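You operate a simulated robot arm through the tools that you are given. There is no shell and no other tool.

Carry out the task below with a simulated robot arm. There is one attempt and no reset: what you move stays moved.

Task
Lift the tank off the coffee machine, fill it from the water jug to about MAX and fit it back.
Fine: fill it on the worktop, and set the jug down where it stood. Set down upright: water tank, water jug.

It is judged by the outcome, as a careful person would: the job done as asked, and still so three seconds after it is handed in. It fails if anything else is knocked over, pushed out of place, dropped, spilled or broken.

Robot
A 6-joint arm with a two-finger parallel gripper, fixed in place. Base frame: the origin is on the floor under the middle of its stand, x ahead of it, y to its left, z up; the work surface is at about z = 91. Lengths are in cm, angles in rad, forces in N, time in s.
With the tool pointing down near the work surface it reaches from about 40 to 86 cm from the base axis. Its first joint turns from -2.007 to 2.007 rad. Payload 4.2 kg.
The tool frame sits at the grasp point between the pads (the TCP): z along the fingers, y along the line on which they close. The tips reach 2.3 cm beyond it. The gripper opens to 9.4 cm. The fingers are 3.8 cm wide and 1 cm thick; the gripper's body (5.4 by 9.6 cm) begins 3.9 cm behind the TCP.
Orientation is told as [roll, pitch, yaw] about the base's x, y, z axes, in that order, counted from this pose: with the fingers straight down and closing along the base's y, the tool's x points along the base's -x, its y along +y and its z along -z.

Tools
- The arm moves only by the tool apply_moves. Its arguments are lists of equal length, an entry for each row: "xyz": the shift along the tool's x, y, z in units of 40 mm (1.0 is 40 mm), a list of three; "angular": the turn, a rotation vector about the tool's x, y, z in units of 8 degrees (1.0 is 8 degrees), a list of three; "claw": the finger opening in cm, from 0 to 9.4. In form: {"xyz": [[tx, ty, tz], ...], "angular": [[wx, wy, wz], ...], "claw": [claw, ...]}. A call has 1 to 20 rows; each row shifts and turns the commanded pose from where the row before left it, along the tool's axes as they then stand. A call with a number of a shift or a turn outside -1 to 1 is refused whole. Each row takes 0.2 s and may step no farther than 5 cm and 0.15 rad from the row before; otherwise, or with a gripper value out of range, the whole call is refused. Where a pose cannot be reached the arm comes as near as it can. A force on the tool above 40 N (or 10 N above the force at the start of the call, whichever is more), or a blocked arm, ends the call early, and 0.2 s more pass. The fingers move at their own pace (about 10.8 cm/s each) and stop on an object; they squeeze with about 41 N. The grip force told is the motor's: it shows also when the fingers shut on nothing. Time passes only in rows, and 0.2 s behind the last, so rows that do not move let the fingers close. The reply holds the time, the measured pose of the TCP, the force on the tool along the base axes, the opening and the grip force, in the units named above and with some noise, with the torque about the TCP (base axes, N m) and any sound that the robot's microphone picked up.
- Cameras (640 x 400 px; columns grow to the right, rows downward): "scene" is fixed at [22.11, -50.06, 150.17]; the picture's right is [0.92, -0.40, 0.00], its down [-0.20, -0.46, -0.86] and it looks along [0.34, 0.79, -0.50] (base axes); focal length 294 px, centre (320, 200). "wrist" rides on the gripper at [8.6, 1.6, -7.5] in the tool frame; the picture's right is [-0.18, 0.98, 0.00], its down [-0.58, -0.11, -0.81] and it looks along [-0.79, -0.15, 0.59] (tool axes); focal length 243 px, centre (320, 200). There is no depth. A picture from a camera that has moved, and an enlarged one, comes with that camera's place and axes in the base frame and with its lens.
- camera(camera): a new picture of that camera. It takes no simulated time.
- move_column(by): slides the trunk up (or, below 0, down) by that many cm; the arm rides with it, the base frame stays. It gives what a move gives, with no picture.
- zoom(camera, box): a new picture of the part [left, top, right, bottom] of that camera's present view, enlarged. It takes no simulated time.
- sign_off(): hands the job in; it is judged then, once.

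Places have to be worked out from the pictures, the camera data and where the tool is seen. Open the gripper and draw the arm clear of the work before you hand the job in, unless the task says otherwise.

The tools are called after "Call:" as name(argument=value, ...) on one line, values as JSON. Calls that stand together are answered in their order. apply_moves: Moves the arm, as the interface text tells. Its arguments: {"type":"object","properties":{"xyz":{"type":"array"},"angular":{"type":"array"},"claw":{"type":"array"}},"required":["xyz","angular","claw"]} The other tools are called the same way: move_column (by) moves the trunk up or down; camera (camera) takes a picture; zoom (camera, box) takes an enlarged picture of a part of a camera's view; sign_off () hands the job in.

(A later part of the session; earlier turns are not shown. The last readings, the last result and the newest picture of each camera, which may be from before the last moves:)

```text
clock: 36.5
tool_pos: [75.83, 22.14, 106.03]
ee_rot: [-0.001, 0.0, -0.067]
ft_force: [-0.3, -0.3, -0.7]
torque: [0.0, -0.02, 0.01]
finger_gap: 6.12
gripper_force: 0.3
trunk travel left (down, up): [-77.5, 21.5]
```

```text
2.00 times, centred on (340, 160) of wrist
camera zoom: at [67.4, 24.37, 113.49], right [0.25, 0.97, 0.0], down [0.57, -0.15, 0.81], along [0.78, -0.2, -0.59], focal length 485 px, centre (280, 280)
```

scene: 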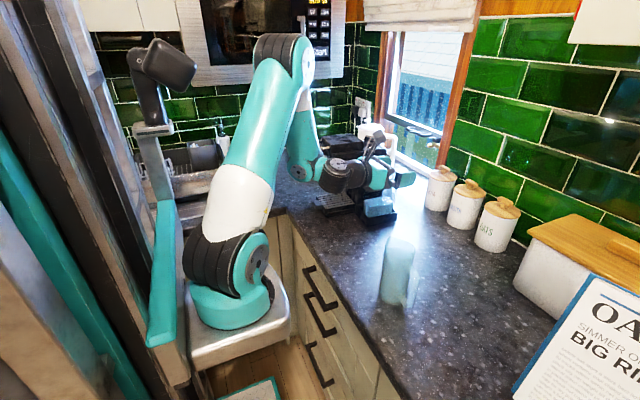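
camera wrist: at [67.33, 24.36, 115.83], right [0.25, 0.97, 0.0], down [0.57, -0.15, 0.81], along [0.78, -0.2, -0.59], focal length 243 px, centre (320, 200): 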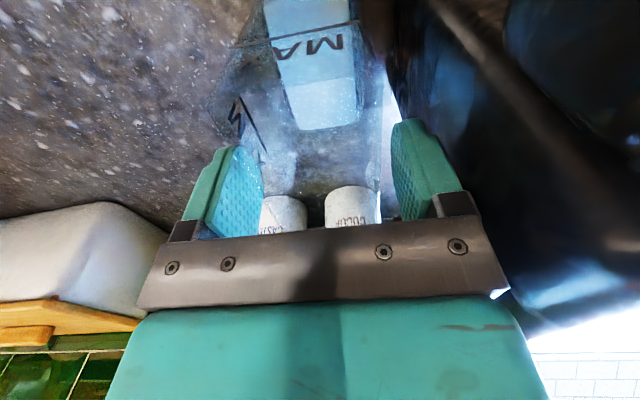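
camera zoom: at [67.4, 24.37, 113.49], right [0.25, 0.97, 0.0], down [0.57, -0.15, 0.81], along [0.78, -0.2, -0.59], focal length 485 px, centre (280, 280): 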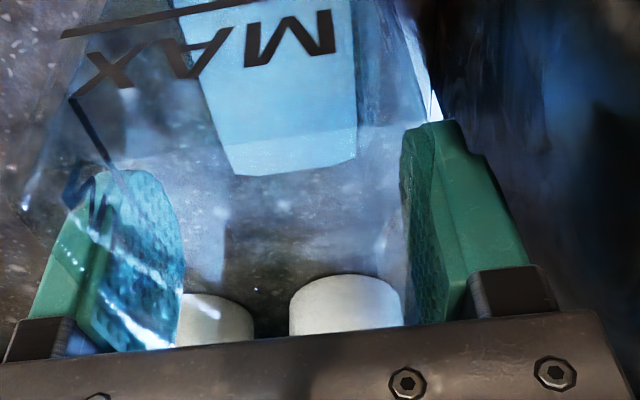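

Still no contact at 6.1 cm. I close fully onto the tank now, letting time pass for the grip to settle.

Call:
apply_moves(xyz=[[0, 0, 0], [0, 0, 0], [0, 0, 0], [0, 0, 0]], angular=[[0, 0, 0], [0, 0, 0], [0, 0, 0], [0, 0, 0]], claw=[5.8, 5.6, 5.3, 5.0])

Call:
zoom(camera="wrist", box=[180, 60, 500, 260])

```text
clock: 37.5
tool_pos: [75.84, 22.09, 106.06]
ee_rot: [0.001, -0.002, -0.066]
ft_force: [-0.6, -2.5, 0.1]
torque: [-0.11, 0.01, 0.05]
finger_gap: 5.79
gripper_force: 41.6
trunk travel left (down, up): [-77.5, 21.5]
```

```text
2.00 times, centred on (340, 160) of wrist
camera zoom: at [67.4, 24.37, 113.5], right [0.25, 0.97, 0.0], down [0.57, -0.15, 0.81], along [0.78, -0.2, -0.59], focal length 485 px, centre (280, 280)
```

zoom: 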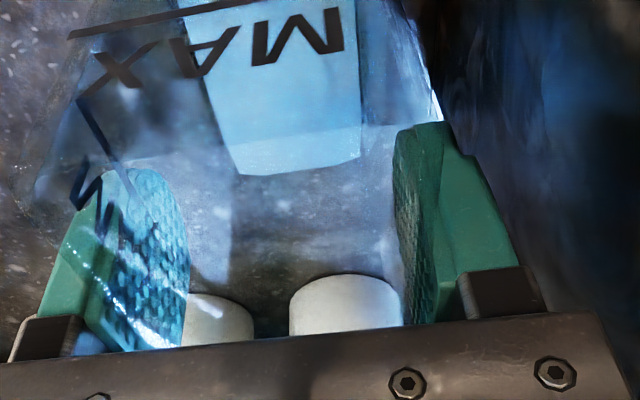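

Gripped at 5.79 cm width with 41.6 N; only a small lateral load (~2.5 N). I lift 1 cm slowly to check that it comes free of the tray.

Call:
apply_moves(xyz=[[0, 0, -0.1], [0, 0, -0.15], [0, 0, -0.2], [0, 0, 0]], angular=[[0, 0, 0], [0, 0, 0], [0, 0, 0], [0, 0, 0]], claw=[5.0, 5.0, 5.0, 5.0])

Call:
zoom(camera="scene", box=[330, 120, 430, 220])

```text
clock: 38.5
tool_pos: [75.8, 22.14, 107.88]
ee_rot: [0.0, -0.003, -0.065]
ft_force: [-0.5, -0.3, -4.5]
torque: [0.01, -0.02, -0.02]
finger_gap: 5.81
gripper_force: 41.0
trunk travel left (down, up): [-77.5, 21.5]
```

```text
4.00 times, centred on (380, 170) of scene
camera zoom: at [22.11, -50.06, 150.17], right [0.92, -0.4, 0.0], down [-0.2, -0.46, -0.86], along [0.34, 0.79, -0.5], focal length 1176 px, centre (80, 320)
```

zoom: 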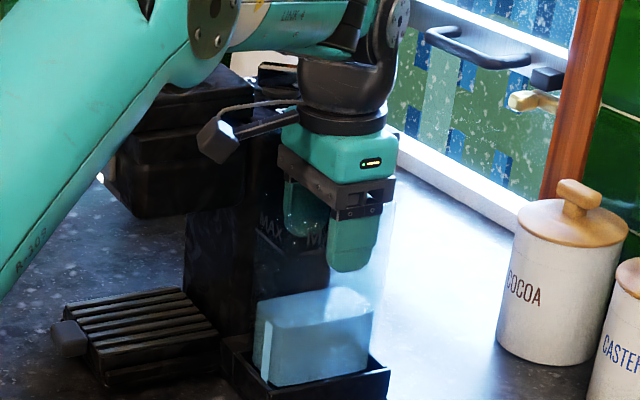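

The tank lifts freely (≈4.5 N, 0.46 kg), docked TCP reference was (75.83, 22.1, 106.05), yaw −0.066. I raise it clear of the tray and carry it to free worktop around (66, 6).

Call:
apply_moves(xyz=[[0, 0, -0.4], [0, 0, -0.5], [0, 0, -0.5], [0, 0, -0.3], [0.2, -0.4, 0], [0.28, -0.54, 0], [0.28, -0.54, 0], [0.28, -0.54, 0], [0.28, -0.54, 0], [0.28, -0.54, 0], [0.28, -0.54, 0], [0.2, -0.4, 0], [0.1, -0.13, 0], [0, 0, 0]], angular=[[0, 0, 0], [0, 0, 0], [0, 0, 0], [0, 0, 0], [0, 0, 0], [0, 0, 0], [0, 0, 0], [0, 0, 0], [0, 0, 0], [0, 0, 0], [0, 0, 0], [0, 0, 0], [0, 0, 0], [0, 0, 0]], claw=[5.0, 5.0, 5.0, 5.0, 5.0, 5.0, 5.0, 5.0, 5.0, 5.0, 5.0, 5.0, 5.0, 5.0])

Call:
camera(camera="scene")

Call:
camera(camera="wrist")

```text
clock: 41.5
tool_pos: [65.93, 6.11, 114.72]
ee_rot: [0.0, -0.002, -0.066]
ft_force: [0.5, 0.1, -3.9]
torque: [0.01, -0.02, 0.03]
finger_gap: 5.77
gripper_force: 41.3
trunk travel left (down, up): [-77.5, 21.5]
```

```text
taken
```

scene: 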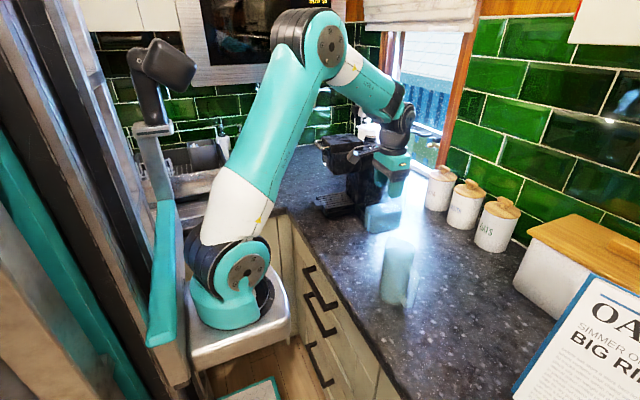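

```text
taken
camera wrist: at [57.57, 8.27, 122.14], right [0.25, 0.97, 0.0], down [0.57, -0.15, 0.81], along [0.78, -0.2, -0.59], focal length 243 px, centre (320, 200)
```

wrist: 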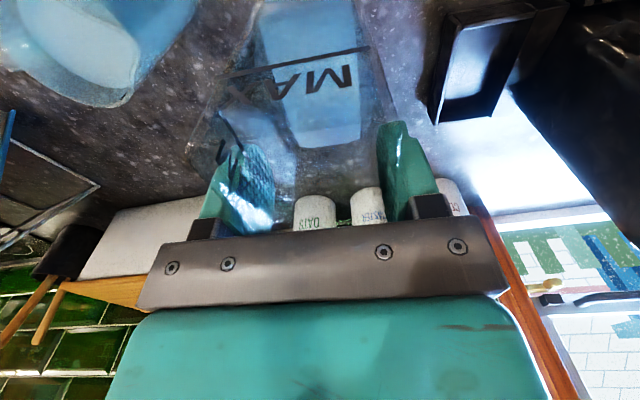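

The tank hangs straight. I lower it toward the worktop, the last part in small steps watching for contact.

Call:
apply_moves(xyz=[[0, 0, 0.6], [0, 0, 0.7], [0, 0, 0.5], [0, 0, 0.2], [0, 0, 0.05], [0, 0, 0]], angular=[[0, 0, 0], [0, 0, 0], [0, 0, 0], [0, 0, 0], [0, 0, 0], [0, 0, 0]], claw=[5.0, 5.0, 5.0, 5.0, 5.0, 5.0])

Call:
zoom(camera="scene", box=[340, 150, 440, 260])

```text
clock: 43.0
tool_pos: [66.02, 6.18, 106.32]
ee_rot: [0.001, -0.003, -0.066]
ft_force: [-0.5, -0.4, -4.2]
torque: [0.01, -0.01, -0.02]
finger_gap: 5.79
gripper_force: 40.8
trunk travel left (down, up): [-77.5, 21.5]
```

```text
3.64 times, centred on (390, 205) of scene
camera zoom: at [22.11, -50.06, 150.17], right [0.92, -0.4, 0.0], down [-0.2, -0.46, -0.86], along [0.34, 0.79, -0.5], focal length 1069 px, centre (66, 182)
```

zoom: 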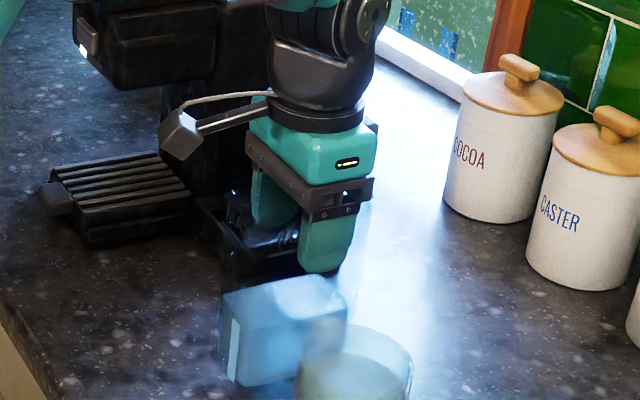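

Still fully carried at z=106.32; I continue down in ~1 mm steps.

Call:
apply_moves(xyz=[[0, 0, 0.03], [0, 0, 0.03], [0, 0, 0.03], [0, 0, 0.03], [0, 0, 0.03]], angular=[[0, 0, 0], [0, 0, 0], [0, 0, 0], [0, 0, 0], [0, 0, 0]], claw=[5.0, 5.0, 5.0, 5.0, 5.0])

```text
clock: 44.1
tool_pos: [66.0, 6.05, 105.8]
ee_rot: [0.001, 0.0, -0.066]
ft_force: [0.9, 0.2, -3.9]
torque: [0.0, -0.03, -0.02]
finger_gap: 5.79
gripper_force: 41.1
trunk travel left (down, up): [-77.5, 21.5]
```

Call:
apply_moves(xyz=[[0, 0, 0.03], [0, 0, 0.03], [0, 0, 0.03], [0, 0, 0.03]], angular=[[0, 0, 0], [0, 0, 0], [0, 0, 0], [0, 0, 0]], claw=[5.0, 5.0, 5.0, 5.0])

```text
clock: 45.1
tool_pos: [66.08, 6.12, 105.28]
ee_rot: [-0.003, -0.002, -0.068]
ft_force: [1.3, -0.4, -4.5]
torque: [0.01, 0.0, 0.05]
finger_gap: 5.81
gripper_force: 41.5
trunk travel left (down, up): [-77.5, 21.5]
```

Force is still −4.5 N at z=105.28, so the tank is still hanging; I keep lowering in 1 mm steps.

Call:
apply_moves(xyz=[[0, 0, 0.03], [0, 0, 0.03], [0, 0, 0.03]], angular=[[0, 0, 0], [0, 0, 0], [0, 0, 0]], claw=[5.0, 5.0, 5.0])

Call:
zoom(camera="scene", box=[360, 180, 420, 260])

```text
clock: 46.0
tool_pos: [66.0, 6.03, 104.99]
ee_rot: [0.0, -0.002, -0.065]
ft_force: [0.7, -0.3, -3.6]
torque: [-0.02, -0.03, -0.01]
finger_gap: 5.78
gripper_force: 41.1
trunk travel left (down, up): [-77.5, 21.5]
```

```text
5.00 times, centred on (390, 220) of scene
camera zoom: at [22.11, -50.06, 150.17], right [0.92, -0.4, 0.0], down [-0.2, -0.46, -0.86], along [0.34, 0.79, -0.5], focal length 1470 px, centre (-30, 100)
```

zoom: 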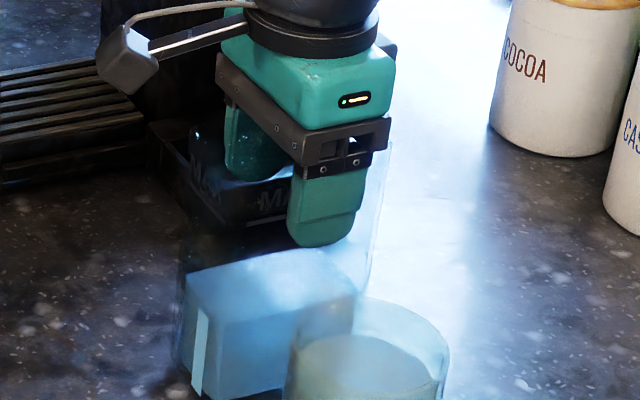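

Maybe the first touch (−3.6 N at 104.99), but not clearly; a few more millimetre steps.

Call:
apply_moves(xyz=[[0, 0, 0.025], [0, 0, 0.025], [0, 0, 0.025], [0, 0, 0]], angular=[[0, 0, 0], [0, 0, 0], [0, 0, 0], [0, 0, 0]], claw=[5.0, 5.0, 5.0, 5.0])

```text
clock: 47.0
tool_pos: [65.95, 6.15, 104.82]
ee_rot: [0.0, -0.004, -0.065]
ft_force: [-2.6, -2.2, 17.3]
torque: [-0.34, 1.38, 0.15]
finger_gap: 5.8
gripper_force: 41.0
trunk travel left (down, up): [-77.5, 21.5]
```

Contact: +17 N at z≈104.82, so the tank is on the worktop. I ease up half a millimetre, then open the fingers a little and check it stands still.

Call:
apply_moves(xyz=[[0, 0, -0.015], [0, 0, 0], [0, 0, 0], [0, 0, 0]], angular=[[0, 0, 0], [0, 0, 0], [0, 0, 0], [0, 0, 0]], claw=[5.0, 5.8, 6.2, 7.0])

Call:
camera(camera="wrist")

```text
clock: 48.0
tool_pos: [65.85, 6.07, 104.69]
ee_rot: [-0.001, -0.002, -0.066]
ft_force: [-0.2, 0.3, 0.4]
torque: [-0.02, 0.01, -0.02]
finger_gap: 6.99
gripper_force: 0.0
trunk travel left (down, up): [-77.5, 21.5]
```

```text
taken
camera wrist: at [57.56, 8.29, 112.19], right [0.25, 0.97, 0.0], down [0.57, -0.15, 0.81], along [0.78, -0.2, -0.59], focal length 243 px, centre (320, 200)
```

wrist: 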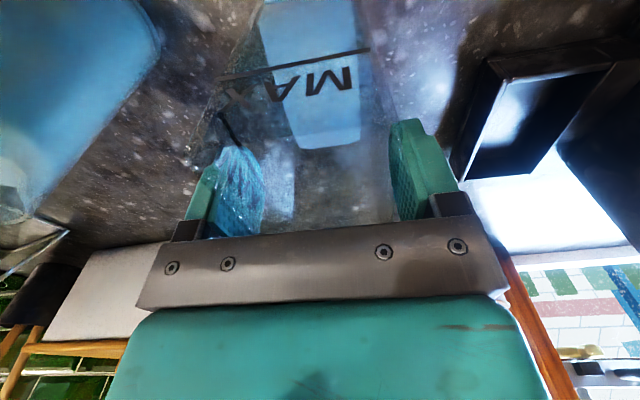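

Released cleanly, tank standing at about (65.8, 6.1). I withdraw straight up and look at both objects.

Call:
apply_moves(xyz=[[0, 0, -0.4], [0, 0, -0.6], [0, 0, -1], [0, 0, -1], [0, 0, -1], [0, 0, -1]], angular=[[0, 0, 0], [0, 0, 0], [0, 0, 0], [0, 0, 0], [0, 0, 0], [0, 0, 0]], claw=[7.2, 7.2, 7.2, 9.4, 9.4, 9.4])

Call:
camera(camera="wrist")

Call:
zoom(camera="scene", box=[330, 150, 450, 330])

```text
clock: 49.4
tool_pos: [65.93, 6.04, 124.81]
ee_rot: [0.0, 0.0, -0.066]
ft_force: [0.1, -0.6, -0.6]
torque: [0.02, 0.03, 0.01]
finger_gap: 9.39
gripper_force: 0.0
trunk travel left (down, up): [-77.5, 21.5]
```

```text
taken
camera wrist: at [57.57, 8.32, 132.24], right [0.25, 0.97, 0.0], down [0.57, -0.15, 0.81], along [0.78, -0.2, -0.59], focal length 243 px, centre (320, 200)
```

wrist: 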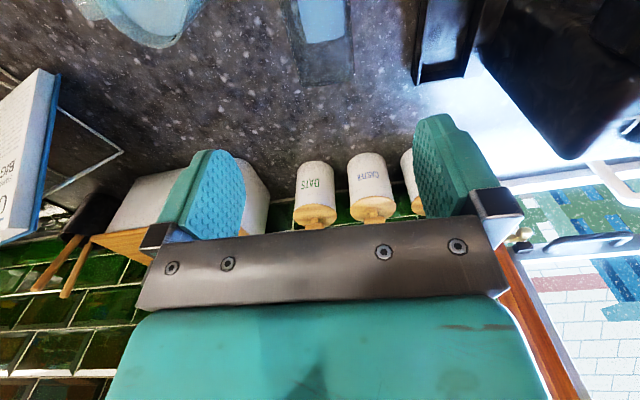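

```text
2.22 times, centred on (390, 240) of scene
camera zoom: at [22.11, -50.06, 150.17], right [0.92, -0.4, 0.0], down [-0.2, -0.46, -0.86], along [0.34, 0.79, -0.5], focal length 653 px, centre (164, 111)
```

zoom: 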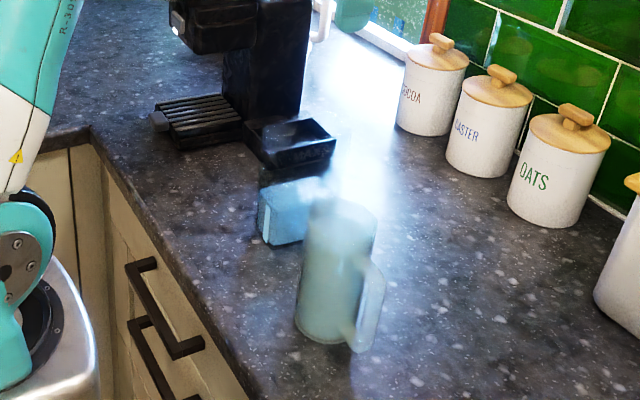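

The tank stands upright and clear. Next the jug: I move above it at z≈125 and turn the wrist to yaw ≈93° so the fingers will close across it, perpendicular to the handle–spout line.

Call:
apply_moves(xyz=[[0.344, -0.956, 0], [0.344, -0.956, 0], [0.344, -0.956, 0], [0.344, -0.956, 0], [0, 0, 0], [0, 0, 0], [0, 0, 0], [0, 0, 0], [0, 0, 0], [0, 0, 0], [0, 0, 0], [0, 0, 0], [0, 0, 0], [0, 0, 0], [0, 0, 0], [0, 0, 0], [0, 0, 0]], angular=[[0, 0, 0], [0, 0, 0], [0, 0, 0], [0, 0, 0], [0, 0, -0.93], [0, 0, -0.93], [0, 0, -0.93], [0, 0, -0.93], [0, 0, -0.93], [0, 0, -0.93], [0, 0, -0.93], [0, 0, -0.93], [0, 0, -0.93], [0, 0, -0.93], [0, 0, -0.93], [0, 0, -0.93], [0, 0, -0.93]], claw=[9.4, 9.4, 9.4, 9.4, 9.4, 9.4, 9.4, 9.4, 9.4, 9.4, 9.4, 9.4, 9.4, 9.4, 9.4, 9.4, 9.4])

Call:
camera(camera="wrist")

Call:
zoom(camera="wrist", box=[220, 0, 440, 150])

```text
clock: 53.0
tool_pos: [59.37, -8.9, 124.68]
ee_rot: [-0.002, 0.0, 1.623]
ft_force: [-0.3, 0.1, -0.1]
torque: [-0.02, -0.01, -0.01]
finger_gap: 9.4
gripper_force: 0.1
trunk travel left (down, up): [-77.5, 21.5]
```

```text
taken
camera wrist: at [58.33, -17.5, 132.21], right [-0.99, 0.13, 0.0], down [0.08, 0.59, 0.81], along [0.11, 0.8, -0.59], focal length 243 px, centre (320, 200)
```

wrist: 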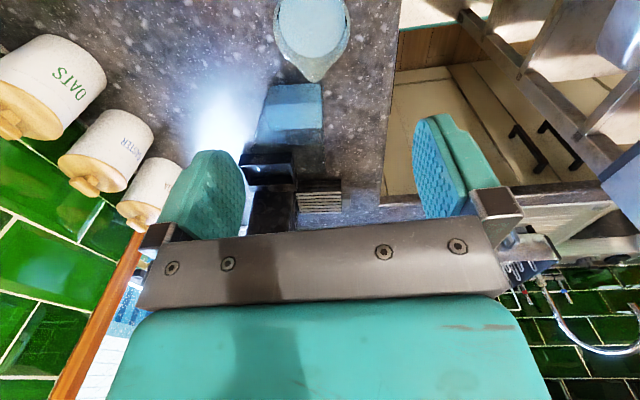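

```text
2.67 times, centred on (330, 75) of wrist
camera zoom: at [58.33, -17.5, 132.21], right [-0.99, 0.13, 0.0], down [0.08, 0.59, 0.81], along [0.11, 0.8, -0.59], focal length 647 px, centre (293, 533)
```

zoom: 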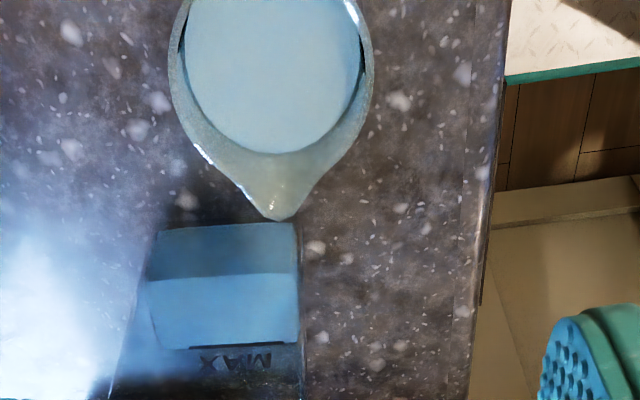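

The view from above gives the jug rim centre ≈ (60.1, −9.7), diameter ≈6.6, spout tip ≈ (60.7, −4.7). I back off 8 cm toward −y to see the whole jug with its handle and settle its exact orientation.

Call:
apply_moves(xyz=[[1, 0, 0], [1, 0, 0], [0, 0, 0]], angular=[[0, 0, 0], [0, 0, 0], [0, 0, 0]], claw=[9.4, 9.4, 9.4])

Call:
zoom(camera="wrist", box=[210, 0, 410, 180])

```text
clock: 53.8
tool_pos: [59.87, -16.83, 124.78]
ee_rot: [-0.001, 0.0, 1.623]
ft_force: [-0.2, 0.5, 0.6]
torque: [0.02, 0.01, 0.02]
finger_gap: 9.42
gripper_force: 0.1
trunk travel left (down, up): [-77.5, 21.5]
```

```text
2.22 times, centred on (310, 90) of wrist
camera zoom: at [58.82, -25.53, 132.21], right [-0.99, 0.13, 0.0], down [0.08, 0.59, 0.81], along [0.11, 0.8, -0.59], focal length 539 px, centre (342, 444)
```

zoom: 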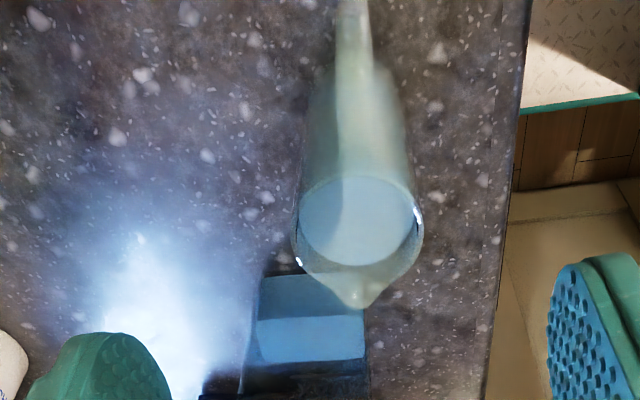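

All of handle, rim centre and spout line up on one image column, giving the spout direction ≈83.5° and rim centre ≈ (60.2, −9.65), rim z≈107. I align the yaw to that, centre over the jug and descend partway to verify.

Call:
apply_moves(xyz=[[0, 0, 0], [0, 0, 0], [-0.9025, 0.061, 0], [-0.9025, 0.061, 0], [0, 0, 1], [0, 0, 1], [0, 0, 1], [0, 0, 0]], angular=[[0, 0, 0.594], [0, 0, 0.594], [0, 0, 0], [0, 0, 0], [0, 0, 0], [0, 0, 0], [0, 0, 0], [0, 0, 0]], claw=[9.4, 9.4, 9.4, 9.4, 9.4, 9.4, 9.4, 9.4])

Call:
camera(camera="wrist")

Call:
zoom(camera="scene", box=[330, 150, 470, 320])

```text
clock: 55.5
tool_pos: [60.17, -9.67, 112.74]
ee_rot: [-0.001, 0.002, 1.455]
ft_force: [0.6, -0.7, -0.6]
torque: [-0.01, -0.02, 0.0]
finger_gap: 9.41
gripper_force: 0.0
trunk travel left (down, up): [-77.5, 21.5]
```

```text
taken
camera wrist: at [57.7, -17.98, 120.22], right [-0.96, 0.3, 0.0], down [0.17, 0.57, 0.81], along [0.24, 0.77, -0.59], focal length 243 px, centre (320, 200)
```

wrist: 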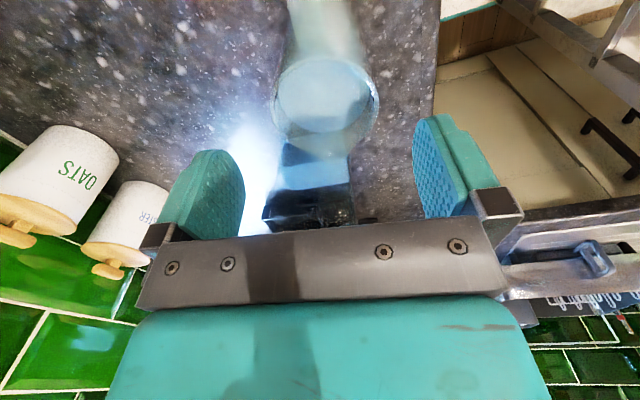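

```text
2.35 times, centred on (400, 235) of scene
camera zoom: at [22.11, -50.06, 150.17], right [0.92, -0.4, 0.0], down [-0.2, -0.46, -0.86], along [0.34, 0.79, -0.5], focal length 692 px, centre (132, 118)
```

zoom: 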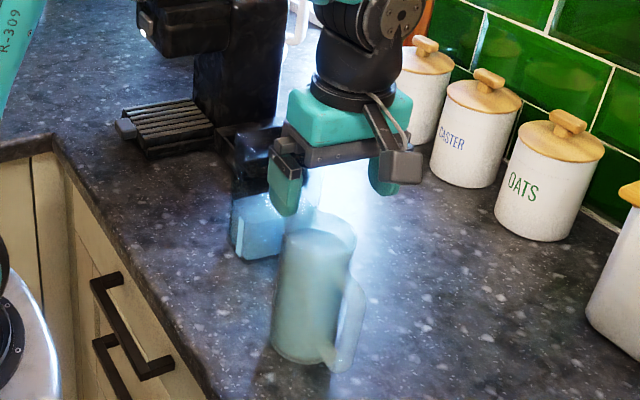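

I zoom on the rim to measure the centring between the fingers before going down.

Call:
zoom(camera="wrist", box=[250, 30, 410, 180])

```text
2.67 times, centred on (330, 105) of wrist
camera zoom: at [57.7, -17.98, 120.22], right [-0.96, 0.3, 0.0], down [0.17, 0.57, 0.81], along [0.24, 0.77, -0.59], focal length 647 px, centre (293, 453)
```

zoom: 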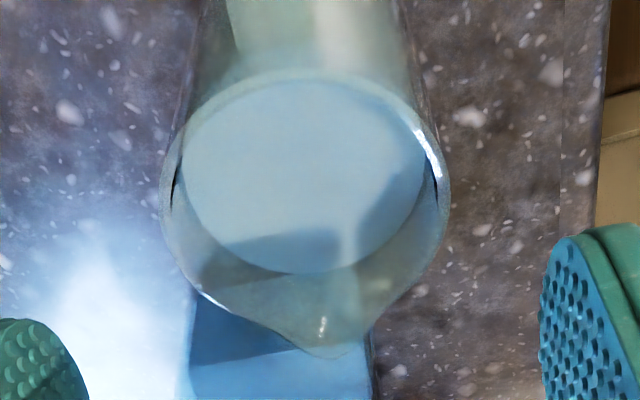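

Measured rim centre ≈ (60.05, −9.35): I correct by ~3 mm, then descend alongside the jug to z≈104.6.

Call:
apply_moves(xyz=[[-0.075, 0.038, 0], [0, 0, 0.5], [0, 0, 0.5], [0, 0, 0.5], [0, 0, 0.4], [0, 0, 0.13], [0, 0, 0]], angular=[[0, 0, 0], [0, 0, 0], [0, 0, 0], [0, 0, 0], [0, 0, 0], [0, 0, 0], [0, 0, 0]], claw=[9.4, 9.4, 9.4, 9.4, 9.4, 9.4, 9.4])

Call:
camera(camera="wrist")

Call:
zoom(camera="scene", box=[330, 180, 450, 320])

```text
clock: 57.1
tool_pos: [60.09, -9.28, 104.62]
ee_rot: [-0.002, 0.0, 1.456]
ft_force: [0.0, 0.0, 0.2]
torque: [-0.01, -0.01, 0.0]
finger_gap: 9.43
gripper_force: 0.1
trunk travel left (down, up): [-77.5, 21.5]
```

```text
taken
camera wrist: at [57.56, -17.62, 112.08], right [-0.96, 0.3, 0.0], down [0.17, 0.57, 0.81], along [0.24, 0.77, -0.59], focal length 243 px, centre (320, 200)
```

wrist: 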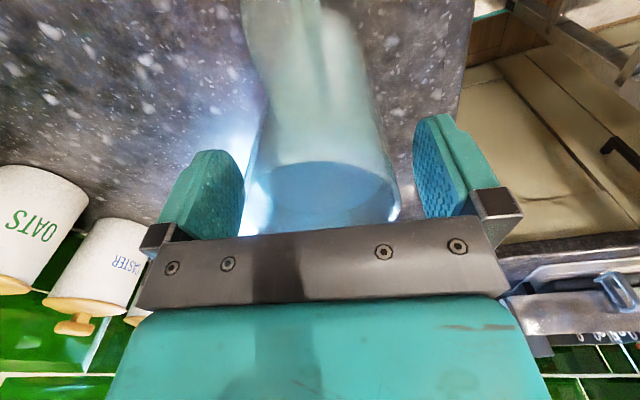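

```text
2.86 times, centred on (390, 250) of scene
camera zoom: at [22.11, -50.06, 150.17], right [0.92, -0.4, 0.0], down [-0.2, -0.46, -0.86], along [0.34, 0.79, -0.5], focal length 840 px, centre (120, 57)
```

zoom: 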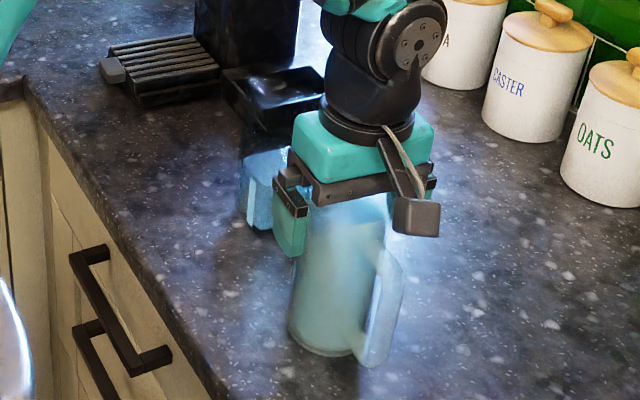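

No contact on the way down and the jug sits between the pads. I close the fingers on it.

Call:
apply_moves(xyz=[[0, 0, 0], [0, 0, 0], [0, 0, 0], [0, 0, 0], [0, 0, 0]], angular=[[0, 0, 0], [0, 0, 0], [0, 0, 0], [0, 0, 0], [0, 0, 0]], claw=[8.0, 7.0, 6.6, 6.2, 5.6])

Call:
camera(camera="wrist")

```text
clock: 58.4
tool_pos: [60.12, -9.21, 104.58]
ee_rot: [-0.001, -0.001, 1.455]
ft_force: [2.2, 0.4, 0.6]
torque: [-0.02, -0.18, 0.02]
finger_gap: 6.87
gripper_force: 40.6
trunk travel left (down, up): [-77.5, 21.5]
```

```text
taken
camera wrist: at [57.6, -17.62, 112.1], right [-0.96, 0.3, 0.0], down [0.17, 0.57, 0.81], along [0.24, 0.77, -0.59], focal length 243 px, centre (320, 200)
```

wrist: 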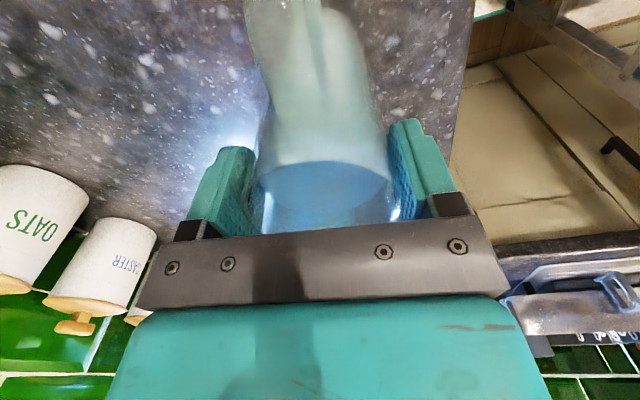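

Gripped at 6.87 cm, 40.6 N. Jug home reference: TCP (60.1, −9.25, 104.6), yaw 1.455. I lift gently and check for slipping or swinging.

Call:
apply_moves(xyz=[[0, 0, -0.05], [0, 0, -0.1], [0, 0, -0.15], [0, 0, -0.2], [0, 0, 0]], angular=[[0, 0, 0], [0, 0, 0], [0, 0, 0], [0, 0, 0], [0, 0, 0]], claw=[5.6, 5.6, 5.6, 5.6, 5.6])

Call:
zoom(camera="scene", box=[330, 180, 450, 320])

Call:
camera(camera="wrist")

```text
clock: 59.5
tool_pos: [60.04, -9.27, 106.62]
ee_rot: [0.0, 0.001, 1.456]
ft_force: [-0.2, 0.0, -7.7]
torque: [0.05, 0.01, 0.01]
finger_gap: 6.86
gripper_force: 40.4
trunk travel left (down, up): [-77.5, 21.5]
```

```text
2.86 times, centred on (390, 250) of scene
camera zoom: at [22.11, -50.06, 150.17], right [0.92, -0.4, 0.0], down [-0.2, -0.46, -0.86], along [0.34, 0.79, -0.5], focal length 840 px, centre (120, 57)
```

zoom: 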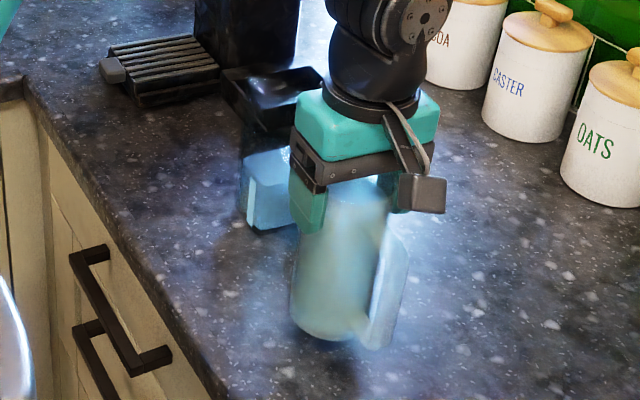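

```text
taken
camera wrist: at [57.6, -17.61, 114.07], right [-0.96, 0.3, 0.0], down [0.17, 0.56, 0.81], along [0.24, 0.77, -0.59], focal length 243 px, centre (320, 200)
```

wrist: 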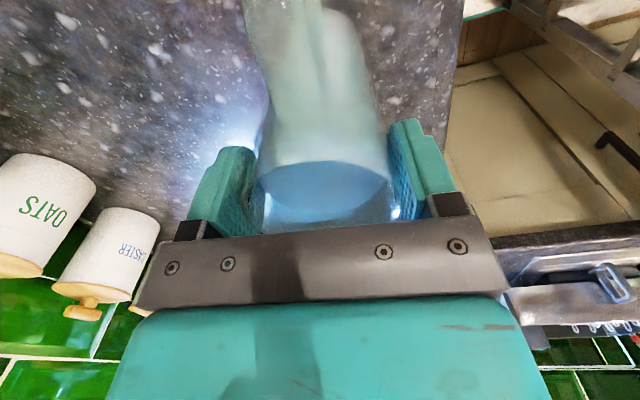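

The jug hangs level at ≈7.7 N. I lift it to z≈125 (its base above the tank rim), smoothly, then turn it about its own axis to point the spout toward the robot, aligned with the tank's long axis (yaw ≈3.075).

Call:
apply_moves(xyz=[[0, 0, -0.3], [0, 0, -0.55], [0, 0, -0.7], [0, 0, -0.7], [0, 0, -0.7], [0, 0, -0.7], [0, 0, -0.55], [0, 0, -0.3], [0, 0, -0.1], [0, 0, 0]], angular=[[0, 0, 0], [0, 0, 0], [0, 0, 0], [0, 0, 0], [0, 0, 0], [0, 0, 0], [0, 0, 0], [0, 0, 0], [0, 0, 0], [0, 0, 0]], claw=[5.6, 5.6, 5.6, 5.6, 5.6, 5.6, 5.6, 5.6, 5.6, 5.6])

Call:
apply_moves(xyz=[[0, 0, 0], [0, 0, 0], [0, 0, 0], [0, 0, 0], [0, 0, 0], [0, 0, 0], [0, 0, 0], [0, 0, 0], [0, 0, 0], [0, 0, 0], [0, 0, 0], [0, 0, 0], [0, 0, 0], [0, 0, 0], [0, 0, 0], [0, 0, 0], [0, 0, 0]], angular=[[0, 0, -0.4], [0, 0, -0.7], [0, 0, -0.8], [0, 0, -0.8], [0, 0, -0.8], [0, 0, -0.8], [0, 0, -0.8], [0, 0, -0.8], [0, 0, -0.8], [0, 0, -0.8], [0, 0, -0.8], [0, 0, -0.8], [0, 0, -0.8], [0, 0, -0.8], [0, 0, -0.6], [0, 0, -0.3], [0, 0, 0]], claw=[5.6, 5.6, 5.6, 5.6, 5.6, 5.6, 5.6, 5.6, 5.6, 5.6, 5.6, 5.6, 5.6, 5.6, 5.6, 5.6, 5.6])

Call:
camera(camera="scene")

```text
clock: 61.8
tool_pos: [59.93, -9.18, 124.93]
ee_rot: [0.0, 0.001, 1.455]
ft_force: [-0.1, -0.7, -7.6]
torque: [-0.01, 0.02, 0.01]
finger_gap: 6.86
gripper_force: 40.8
trunk travel left (down, up): [-77.5, 21.5]
```

```text
clock: 65.3
tool_pos: [60.01, -8.22, 125.17]
ee_rot: [-0.009, 0.0, 3.071]
ft_force: [0.8, -1.0, -7.5]
torque: [0.01, 0.03, 0.02]
finger_gap: 6.86
gripper_force: 41.1
out of reach, approached as far as the arm can: row 16
trunk travel left (down, up): [-77.5, 21.5]
```

```text
taken
```

scene: 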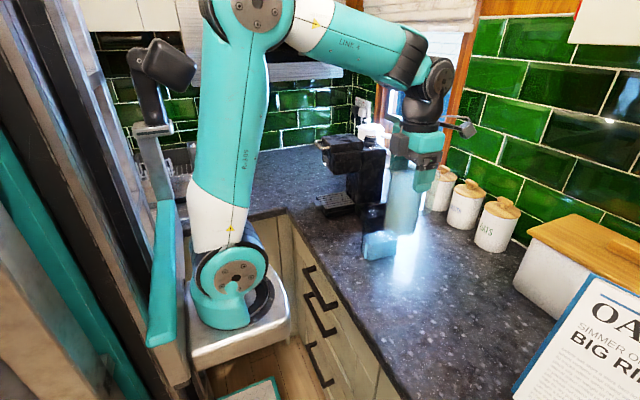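

The jug is turned (yaw 3.071 reached, tiny 1 cm shift from the joint limit, harmless). The jug is level and still 7.5 N. Now I carry it at this height over to the +x end of the tank.

Call:
apply_moves(xyz=[[0.2, -0.23, 0], [0.4, -0.46, 0], [0.401, -0.46, 0], [0.401, -0.46, 0], [0.401, -0.46, 0], [0.401, -0.46, 0], [0.401, -0.46, 0], [0.401, -0.46, 0], [0.2, -0.23, 0], [0, 0, 0]], angular=[[0, 0, 0], [0, 0, 0], [0, 0, 0], [0, 0, 0], [0, 0, 0], [0, 0, 0], [0, 0, 0], [0, 0, 0], [0, 0, 0], [0, 0, 0]], claw=[5.6, 5.6, 5.6, 5.6, 5.6, 5.6, 5.6, 5.6, 5.6, 5.6])

Call:
camera(camera="wrist")

Call:
zoom(camera="scene", box=[330, 130, 470, 270])

```text
clock: 67.5
tool_pos: [73.83, 5.76, 125.15]
ee_rot: [0.0, 0.0, 3.075]
ft_force: [-0.6, -0.4, -8.4]
torque: [0.0, 0.01, 0.02]
finger_gap: 6.84
gripper_force: 40.9
trunk travel left (down, up): [-77.5, 21.5]
```

```text
taken
camera wrist: at [82.46, 3.6, 132.54], right [-0.25, -0.97, 0.0], down [-0.57, 0.15, 0.81], along [-0.78, 0.2, -0.59], focal length 243 px, centre (320, 200)
```

wrist: 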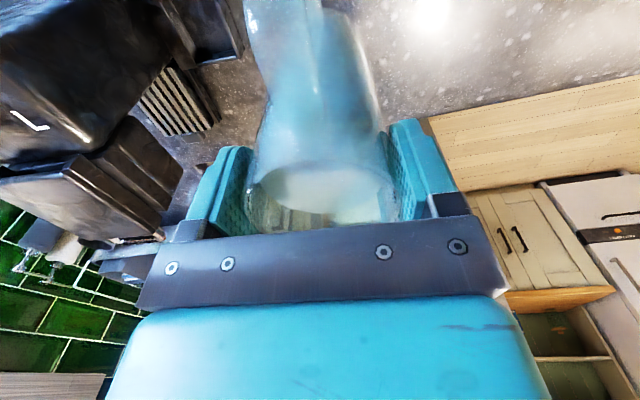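

```text
2.86 times, centred on (400, 200) of scene
camera zoom: at [22.11, -50.06, 150.17], right [0.92, -0.4, 0.0], down [-0.2, -0.46, -0.86], along [0.34, 0.79, -0.5], focal length 840 px, centre (91, 200)
```

zoom: 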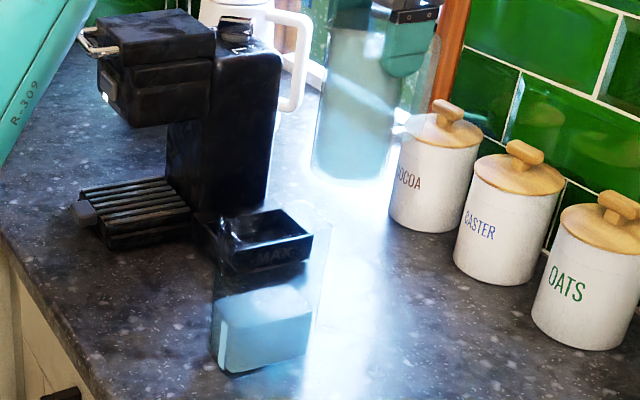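

The tank is in plain view with its water about a third up, and the jug is above its +x end. I pre‑tilt 10° about the spout tip (not enough to pour) to bring the spout over the tank while the jug body clears the tank wall, then descend in part.

Call:
apply_moves(xyz=[[0.019, 0, -0.04], [0.019, 0, -0.04], [0.019, 0, -0.04], [0.019, 0, -0.04], [0.019, 0, -0.04], [-0.07, 0, 0.4], [-0.133, 0, 0.756], [-0.133, 0, 0.756], [-0.133, 0, 0.756], [-0.07, 0, 0.4], [0, 0, 0]], angular=[[0, 0.25, 0], [0, 0.25, 0], [0, 0.25, 0], [0, 0.25, 0], [0, 0.25, 0], [0, 0, 0], [0, 0, 0], [0, 0, 0], [0, 0, 0], [0, 0, 0], [0, 0, 0]], claw=[5.6, 5.6, 5.6, 5.6, 5.6, 5.6, 5.6, 5.6, 5.6, 5.6, 5.6])

Call:
zoom(camera="scene", box=[340, 130, 460, 260])

Call:
camera(camera="wrist")

```text
clock: 70.0
tool_pos: [74.25, 5.82, 113.32]
ee_rot: [0.0, 0.176, 3.076]
ft_force: [-0.7, 0.7, -7.6]
torque: [0.04, 0.13, 0.02]
finger_gap: 6.87
gripper_force: 40.7
trunk travel left (down, up): [-77.5, 21.5]
```

```text
3.08 times, centred on (400, 195) of scene
camera zoom: at [22.11, -50.06, 150.17], right [0.92, -0.4, 0.0], down [-0.2, -0.46, -0.86], along [0.34, 0.79, -0.5], focal length 904 px, centre (74, 215)
```

zoom: 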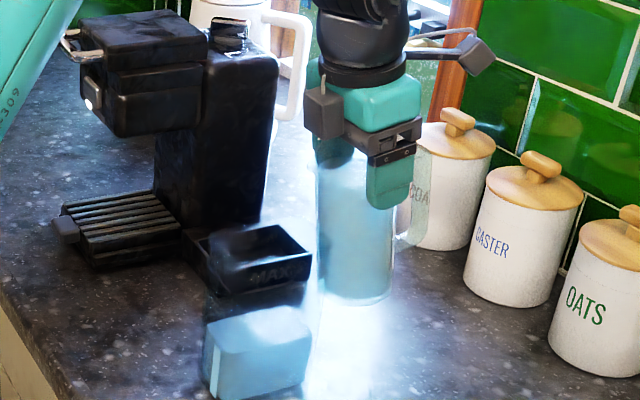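

```text
taken
camera wrist: at [81.39, 3.68, 122.25], right [-0.25, -0.97, -0.03], down [-0.7, 0.16, 0.69], along [-0.67, 0.19, -0.72], focal length 243 px, centre (320, 200)
```

wrist: 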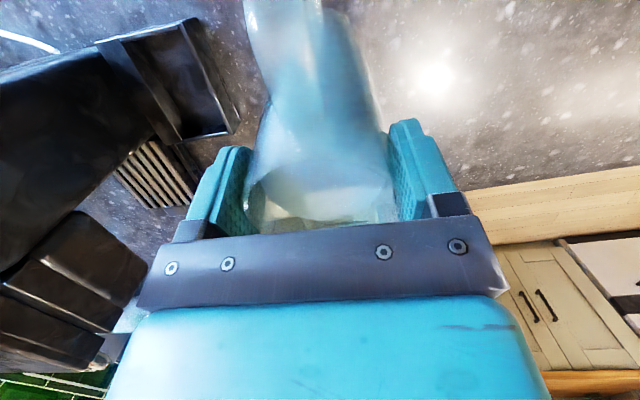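

Pre‑tilt is 10°, spout tip ≈ (69.4, 6.1, 114.7), just inside the tank's +x end. I come down another 2 cm, nudge forward, and tilt to 15° about the spout.

Call:
apply_moves(xyz=[[-0.0925, 0, 0.2375], [-0.0925, 0, 0.2375], [-0.01, 0, -0.024], [-0.01, 0, -0.024], [-0.01, 0, -0.024], [-0.01, 0, -0.024], [-0.01, 0, -0.024], [0, 0, 0]], angular=[[0, 0, 0], [0, 0, 0], [0, 0.125, 0], [0, 0.125, 0], [0, 0.125, 0], [0, 0.125, 0], [0, 0.125, 0], [0, 0, 0]], claw=[5.6, 5.6, 5.6, 5.6, 5.6, 5.6, 5.6, 5.6])

Call:
zoom(camera="scene", box=[350, 150, 430, 260])

Call:
zoom(camera="wrist", box=[200, 0, 440, 230])

```text
clock: 71.8
tool_pos: [73.55, 5.82, 111.84]
ee_rot: [0.001, 0.264, 3.074]
ft_force: [2.1, 0.6, -6.5]
torque: [-0.03, 0.1, -0.02]
finger_gap: 6.83
gripper_force: 41.1
trunk travel left (down, up): [-77.5, 21.5]
```

```text
3.64 times, centred on (390, 205) of scene
camera zoom: at [22.11, -50.06, 150.17], right [0.92, -0.4, 0.0], down [-0.2, -0.46, -0.86], along [0.34, 0.79, -0.5], focal length 1069 px, centre (66, 182)
```

zoom: 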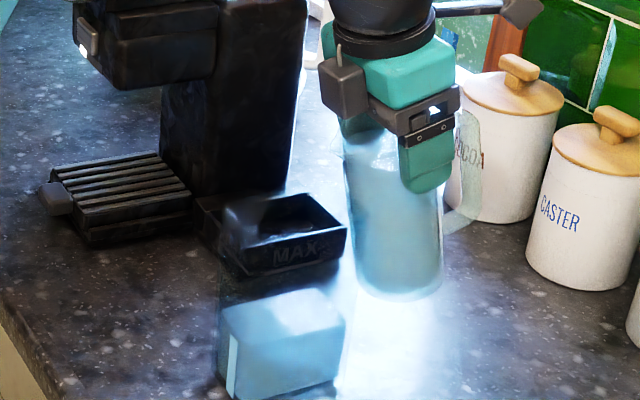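

```text
1.74 times, centred on (320, 115) of wrist
camera zoom: at [79.9, 3.77, 121.42], right [-0.24, -0.97, -0.05], down [-0.76, 0.16, 0.63], along [-0.6, 0.19, -0.78], focal length 422 px, centre (320, 348)
```

zoom: 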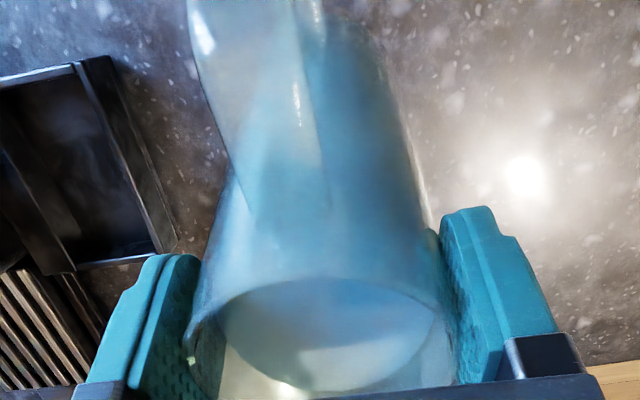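

Now 15°, no flow yet; spout tip projects right where I see it, over the tank's +x end. The x‑force reads 2.1 N, so I re‑read it at rest to be sure nothing touches.

Call:
apply_moves(xyz=[[0, 0, 0], [0, 0, 0]], angular=[[0, 0, 0], [0, 0, 0]], claw=[5.6, 5.6])

Call:
zoom(camera="scene", box=[365, 180, 415, 250])

```text
clock: 72.3
tool_pos: [73.42, 5.79, 111.96]
ee_rot: [-0.002, 0.264, 3.076]
ft_force: [2.0, -0.1, -6.6]
torque: [-0.02, 0.09, -0.05]
finger_gap: 6.84
gripper_force: 40.9
trunk travel left (down, up): [-77.5, 21.5]
```

```text
5.71 times, centred on (390, 215) of scene
camera zoom: at [22.11, -50.06, 150.17], right [0.92, -0.4, 0.0], down [-0.2, -0.46, -0.86], along [0.34, 0.79, -0.5], focal length 1680 px, centre (-80, 114)
```

zoom: 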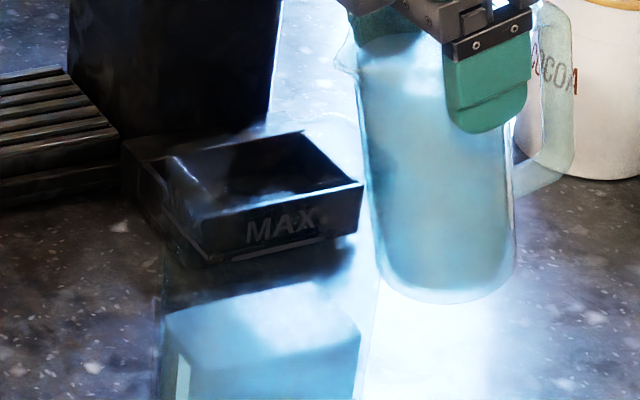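

The 2 N persists, with vertical load reduced, which hints at light contact between jug wall and tank rim. I back the jug off 6 mm in +x and 5 mm up and re‑read.

Call:
apply_moves(xyz=[[0.0775, 0, -0.0405], [0.0775, 0, -0.0405], [0, 0, 0]], angular=[[0, 0, 0], [0, 0, 0], [0, 0, 0]], claw=[5.6, 5.6, 5.6])

Call:
zoom(camera="scene", box=[365, 180, 415, 250])

```text
clock: 73.2
tool_pos: [74.09, 5.77, 112.41]
ee_rot: [-0.001, 0.262, 3.076]
ft_force: [0.7, -0.2, -8.1]
torque: [0.03, 0.15, -0.02]
finger_gap: 6.86
gripper_force: 41.1
trunk travel left (down, up): [-77.5, 21.5]
```

```text
5.71 times, centred on (390, 215) of scene
camera zoom: at [22.11, -50.06, 150.17], right [0.92, -0.4, 0.0], down [-0.2, -0.46, -0.86], along [0.34, 0.79, -0.5], focal length 1680 px, centre (-80, 114)
```

zoom: 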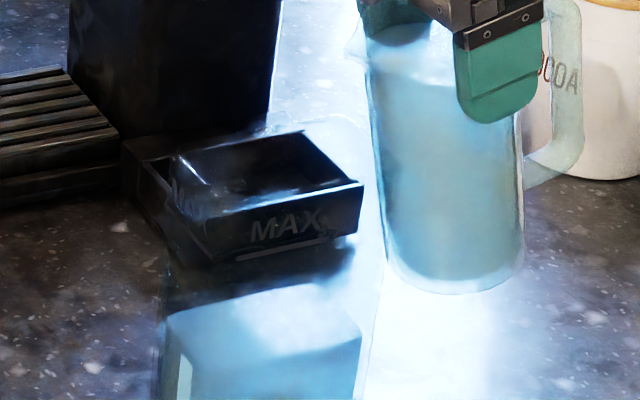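

Contact released (Fx≈0.7, Fz≈−8.1) and the tank stands upright where it was – it had only been leaned on a hair. So the tank's +x end is nearer x≈71.2 than I thought; from here (spout ≈ (69.1, 6.1, 113.4)) the clearance grows with tilt. I tilt on slowly about the spout tip.

Call:
apply_moves(xyz=[[0.0096, 0, -0.0199], [0.0096, 0, -0.0199], [0.0096, 0, -0.0199], [0.0096, 0, -0.0199], [0, 0, 0]], angular=[[0, 0.125, 0], [0, 0.125, 0], [0, 0.125, 0], [0, 0.125, 0], [0, 0, 0]], claw=[5.6, 5.6, 5.6, 5.6, 5.6])

Call:
zoom(camera="scene", box=[365, 160, 425, 250])

```text
clock: 74.3
tool_pos: [73.93, 5.75, 112.79]
ee_rot: [0.0, 0.334, 3.075]
ft_force: [0.9, 0.7, -6.7]
torque: [-0.02, 0.2, 0.01]
finger_gap: 6.83
gripper_force: 41.1
trunk travel left (down, up): [-77.5, 21.5]
```

```text
4.44 times, centred on (395, 205) of scene
camera zoom: at [22.11, -50.06, 150.17], right [0.92, -0.4, 0.0], down [-0.2, -0.46, -0.86], along [0.34, 0.79, -0.5], focal length 1306 px, centre (-13, 178)
```

zoom: 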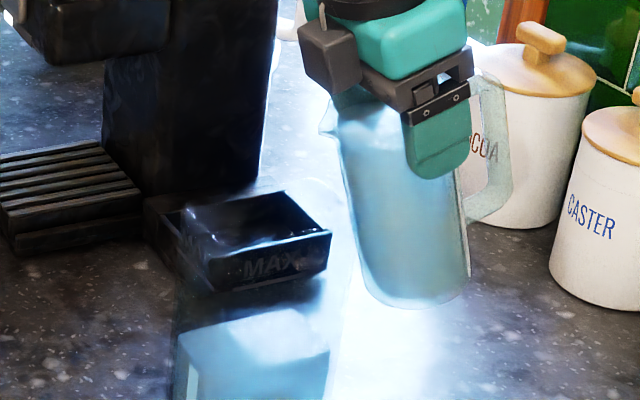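

19° and no flow yet, no contact. I continue in 1° steps.

Call:
apply_moves(xyz=[[0.0096, 0, -0.0199], [0.0096, 0, -0.0199], [0.0096, 0, -0.0199], [0.0096, 0, -0.0199], [0, 0, 0]], angular=[[0, 0.125, 0], [0, 0.125, 0], [0, 0.125, 0], [0, 0.125, 0], [0, 0, 0]], claw=[5.6, 5.6, 5.6, 5.6, 5.6])

Call:
zoom(camera="scene", box=[365, 160, 425, 250])

```text
clock: 75.5
tool_pos: [74.05, 5.81, 113.12]
ee_rot: [0.0, 0.402, 3.072]
ft_force: [-0.4, -0.4, -7.5]
torque: [0.05, 0.23, 0.01]
finger_gap: 6.86
gripper_force: 41.2
trunk travel left (down, up): [-77.5, 21.5]
```

```text
4.44 times, centred on (395, 205) of scene
camera zoom: at [22.11, -50.06, 150.17], right [0.92, -0.4, 0.0], down [-0.2, -0.46, -0.86], along [0.34, 0.79, -0.5], focal length 1306 px, centre (-13, 178)
```

zoom: 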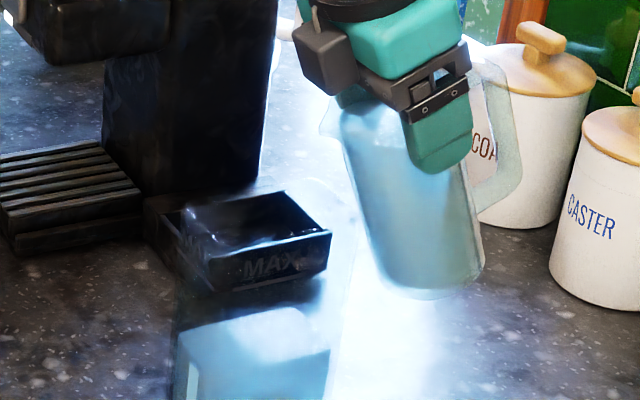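

23°, water is nearing the lip but not flowing. Another 4°.

Call:
apply_moves(xyz=[[0.0096, 0, -0.0199], [0.0096, 0, -0.0199], [0.0096, 0, -0.0199], [0.0096, 0, -0.0199], [0, 0, 0]], angular=[[0, 0.125, 0], [0, 0.125, 0], [0, 0.125, 0], [0, 0.125, 0], [0, 0, 0]], claw=[5.6, 5.6, 5.6, 5.6, 5.6])

Call:
zoom(camera="scene", box=[365, 160, 425, 250])

```text
clock: 76.8
tool_pos: [74.05, 5.71, 113.49]
ee_rot: [-0.001, 0.474, 3.076]
ft_force: [0.1, -0.4, -7.0]
torque: [0.03, 0.23, 0.0]
finger_gap: 6.86
gripper_force: 41.0
trunk travel left (down, up): [-77.5, 21.5]
```

```text
4.44 times, centred on (395, 205) of scene
camera zoom: at [22.11, -50.06, 150.17], right [0.92, -0.4, 0.0], down [-0.2, -0.46, -0.86], along [0.34, 0.79, -0.5], focal length 1306 px, centre (-13, 178)
```

zoom: 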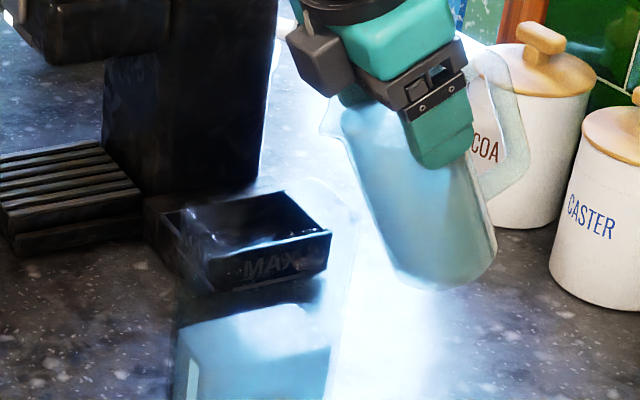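

27°: spout fixed in place, still just short of flowing. The jug wall now clears the tank well, so I lower everything 2 cm to shorten the fall, then tilt 3° more.

Call:
apply_moves(xyz=[[-0.1135, 0, 0.2225], [-0.1135, 0, 0.2225], [0, 0, 0], [0.0096, 0, -0.0199], [0.0096, 0, -0.0199], [0.0096, 0, -0.0199], [0, 0, 0], [0, 0, 0]], angular=[[0, 0, 0], [0, 0, 0], [0, 0, 0], [0, 0.125, 0], [0, 0.125, 0], [0, 0.125, 0], [0, 0, 0], [0, 0, 0]], claw=[5.6, 5.6, 5.6, 5.6, 5.6, 5.6, 5.6, 5.6])

Call:
zoom(camera="scene", box=[365, 160, 425, 250])

```text
clock: 78.5
tool_pos: [74.02, 5.71, 111.82]
ee_rot: [0.0, 0.525, 3.076]
ft_force: [-0.8, 0.2, -7.7]
torque: [-0.01, 0.27, 0.03]
finger_gap: 6.84
gripper_force: 40.5
trunk travel left (down, up): [-77.5, 21.5]
```

```text
4.44 times, centred on (395, 205) of scene
camera zoom: at [22.11, -50.06, 150.17], right [0.92, -0.4, 0.0], down [-0.2, -0.46, -0.86], along [0.34, 0.79, -0.5], focal length 1306 px, centre (-13, 178)
```

zoom: 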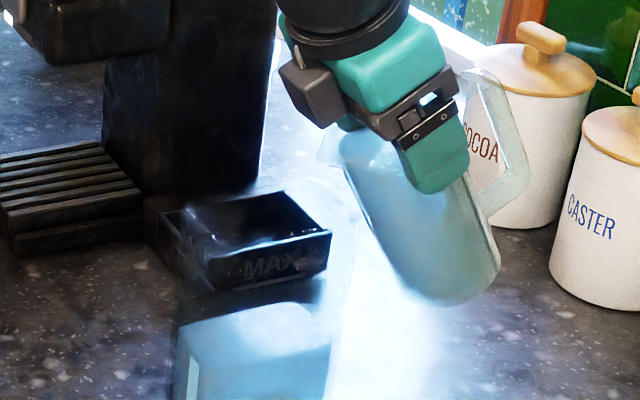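

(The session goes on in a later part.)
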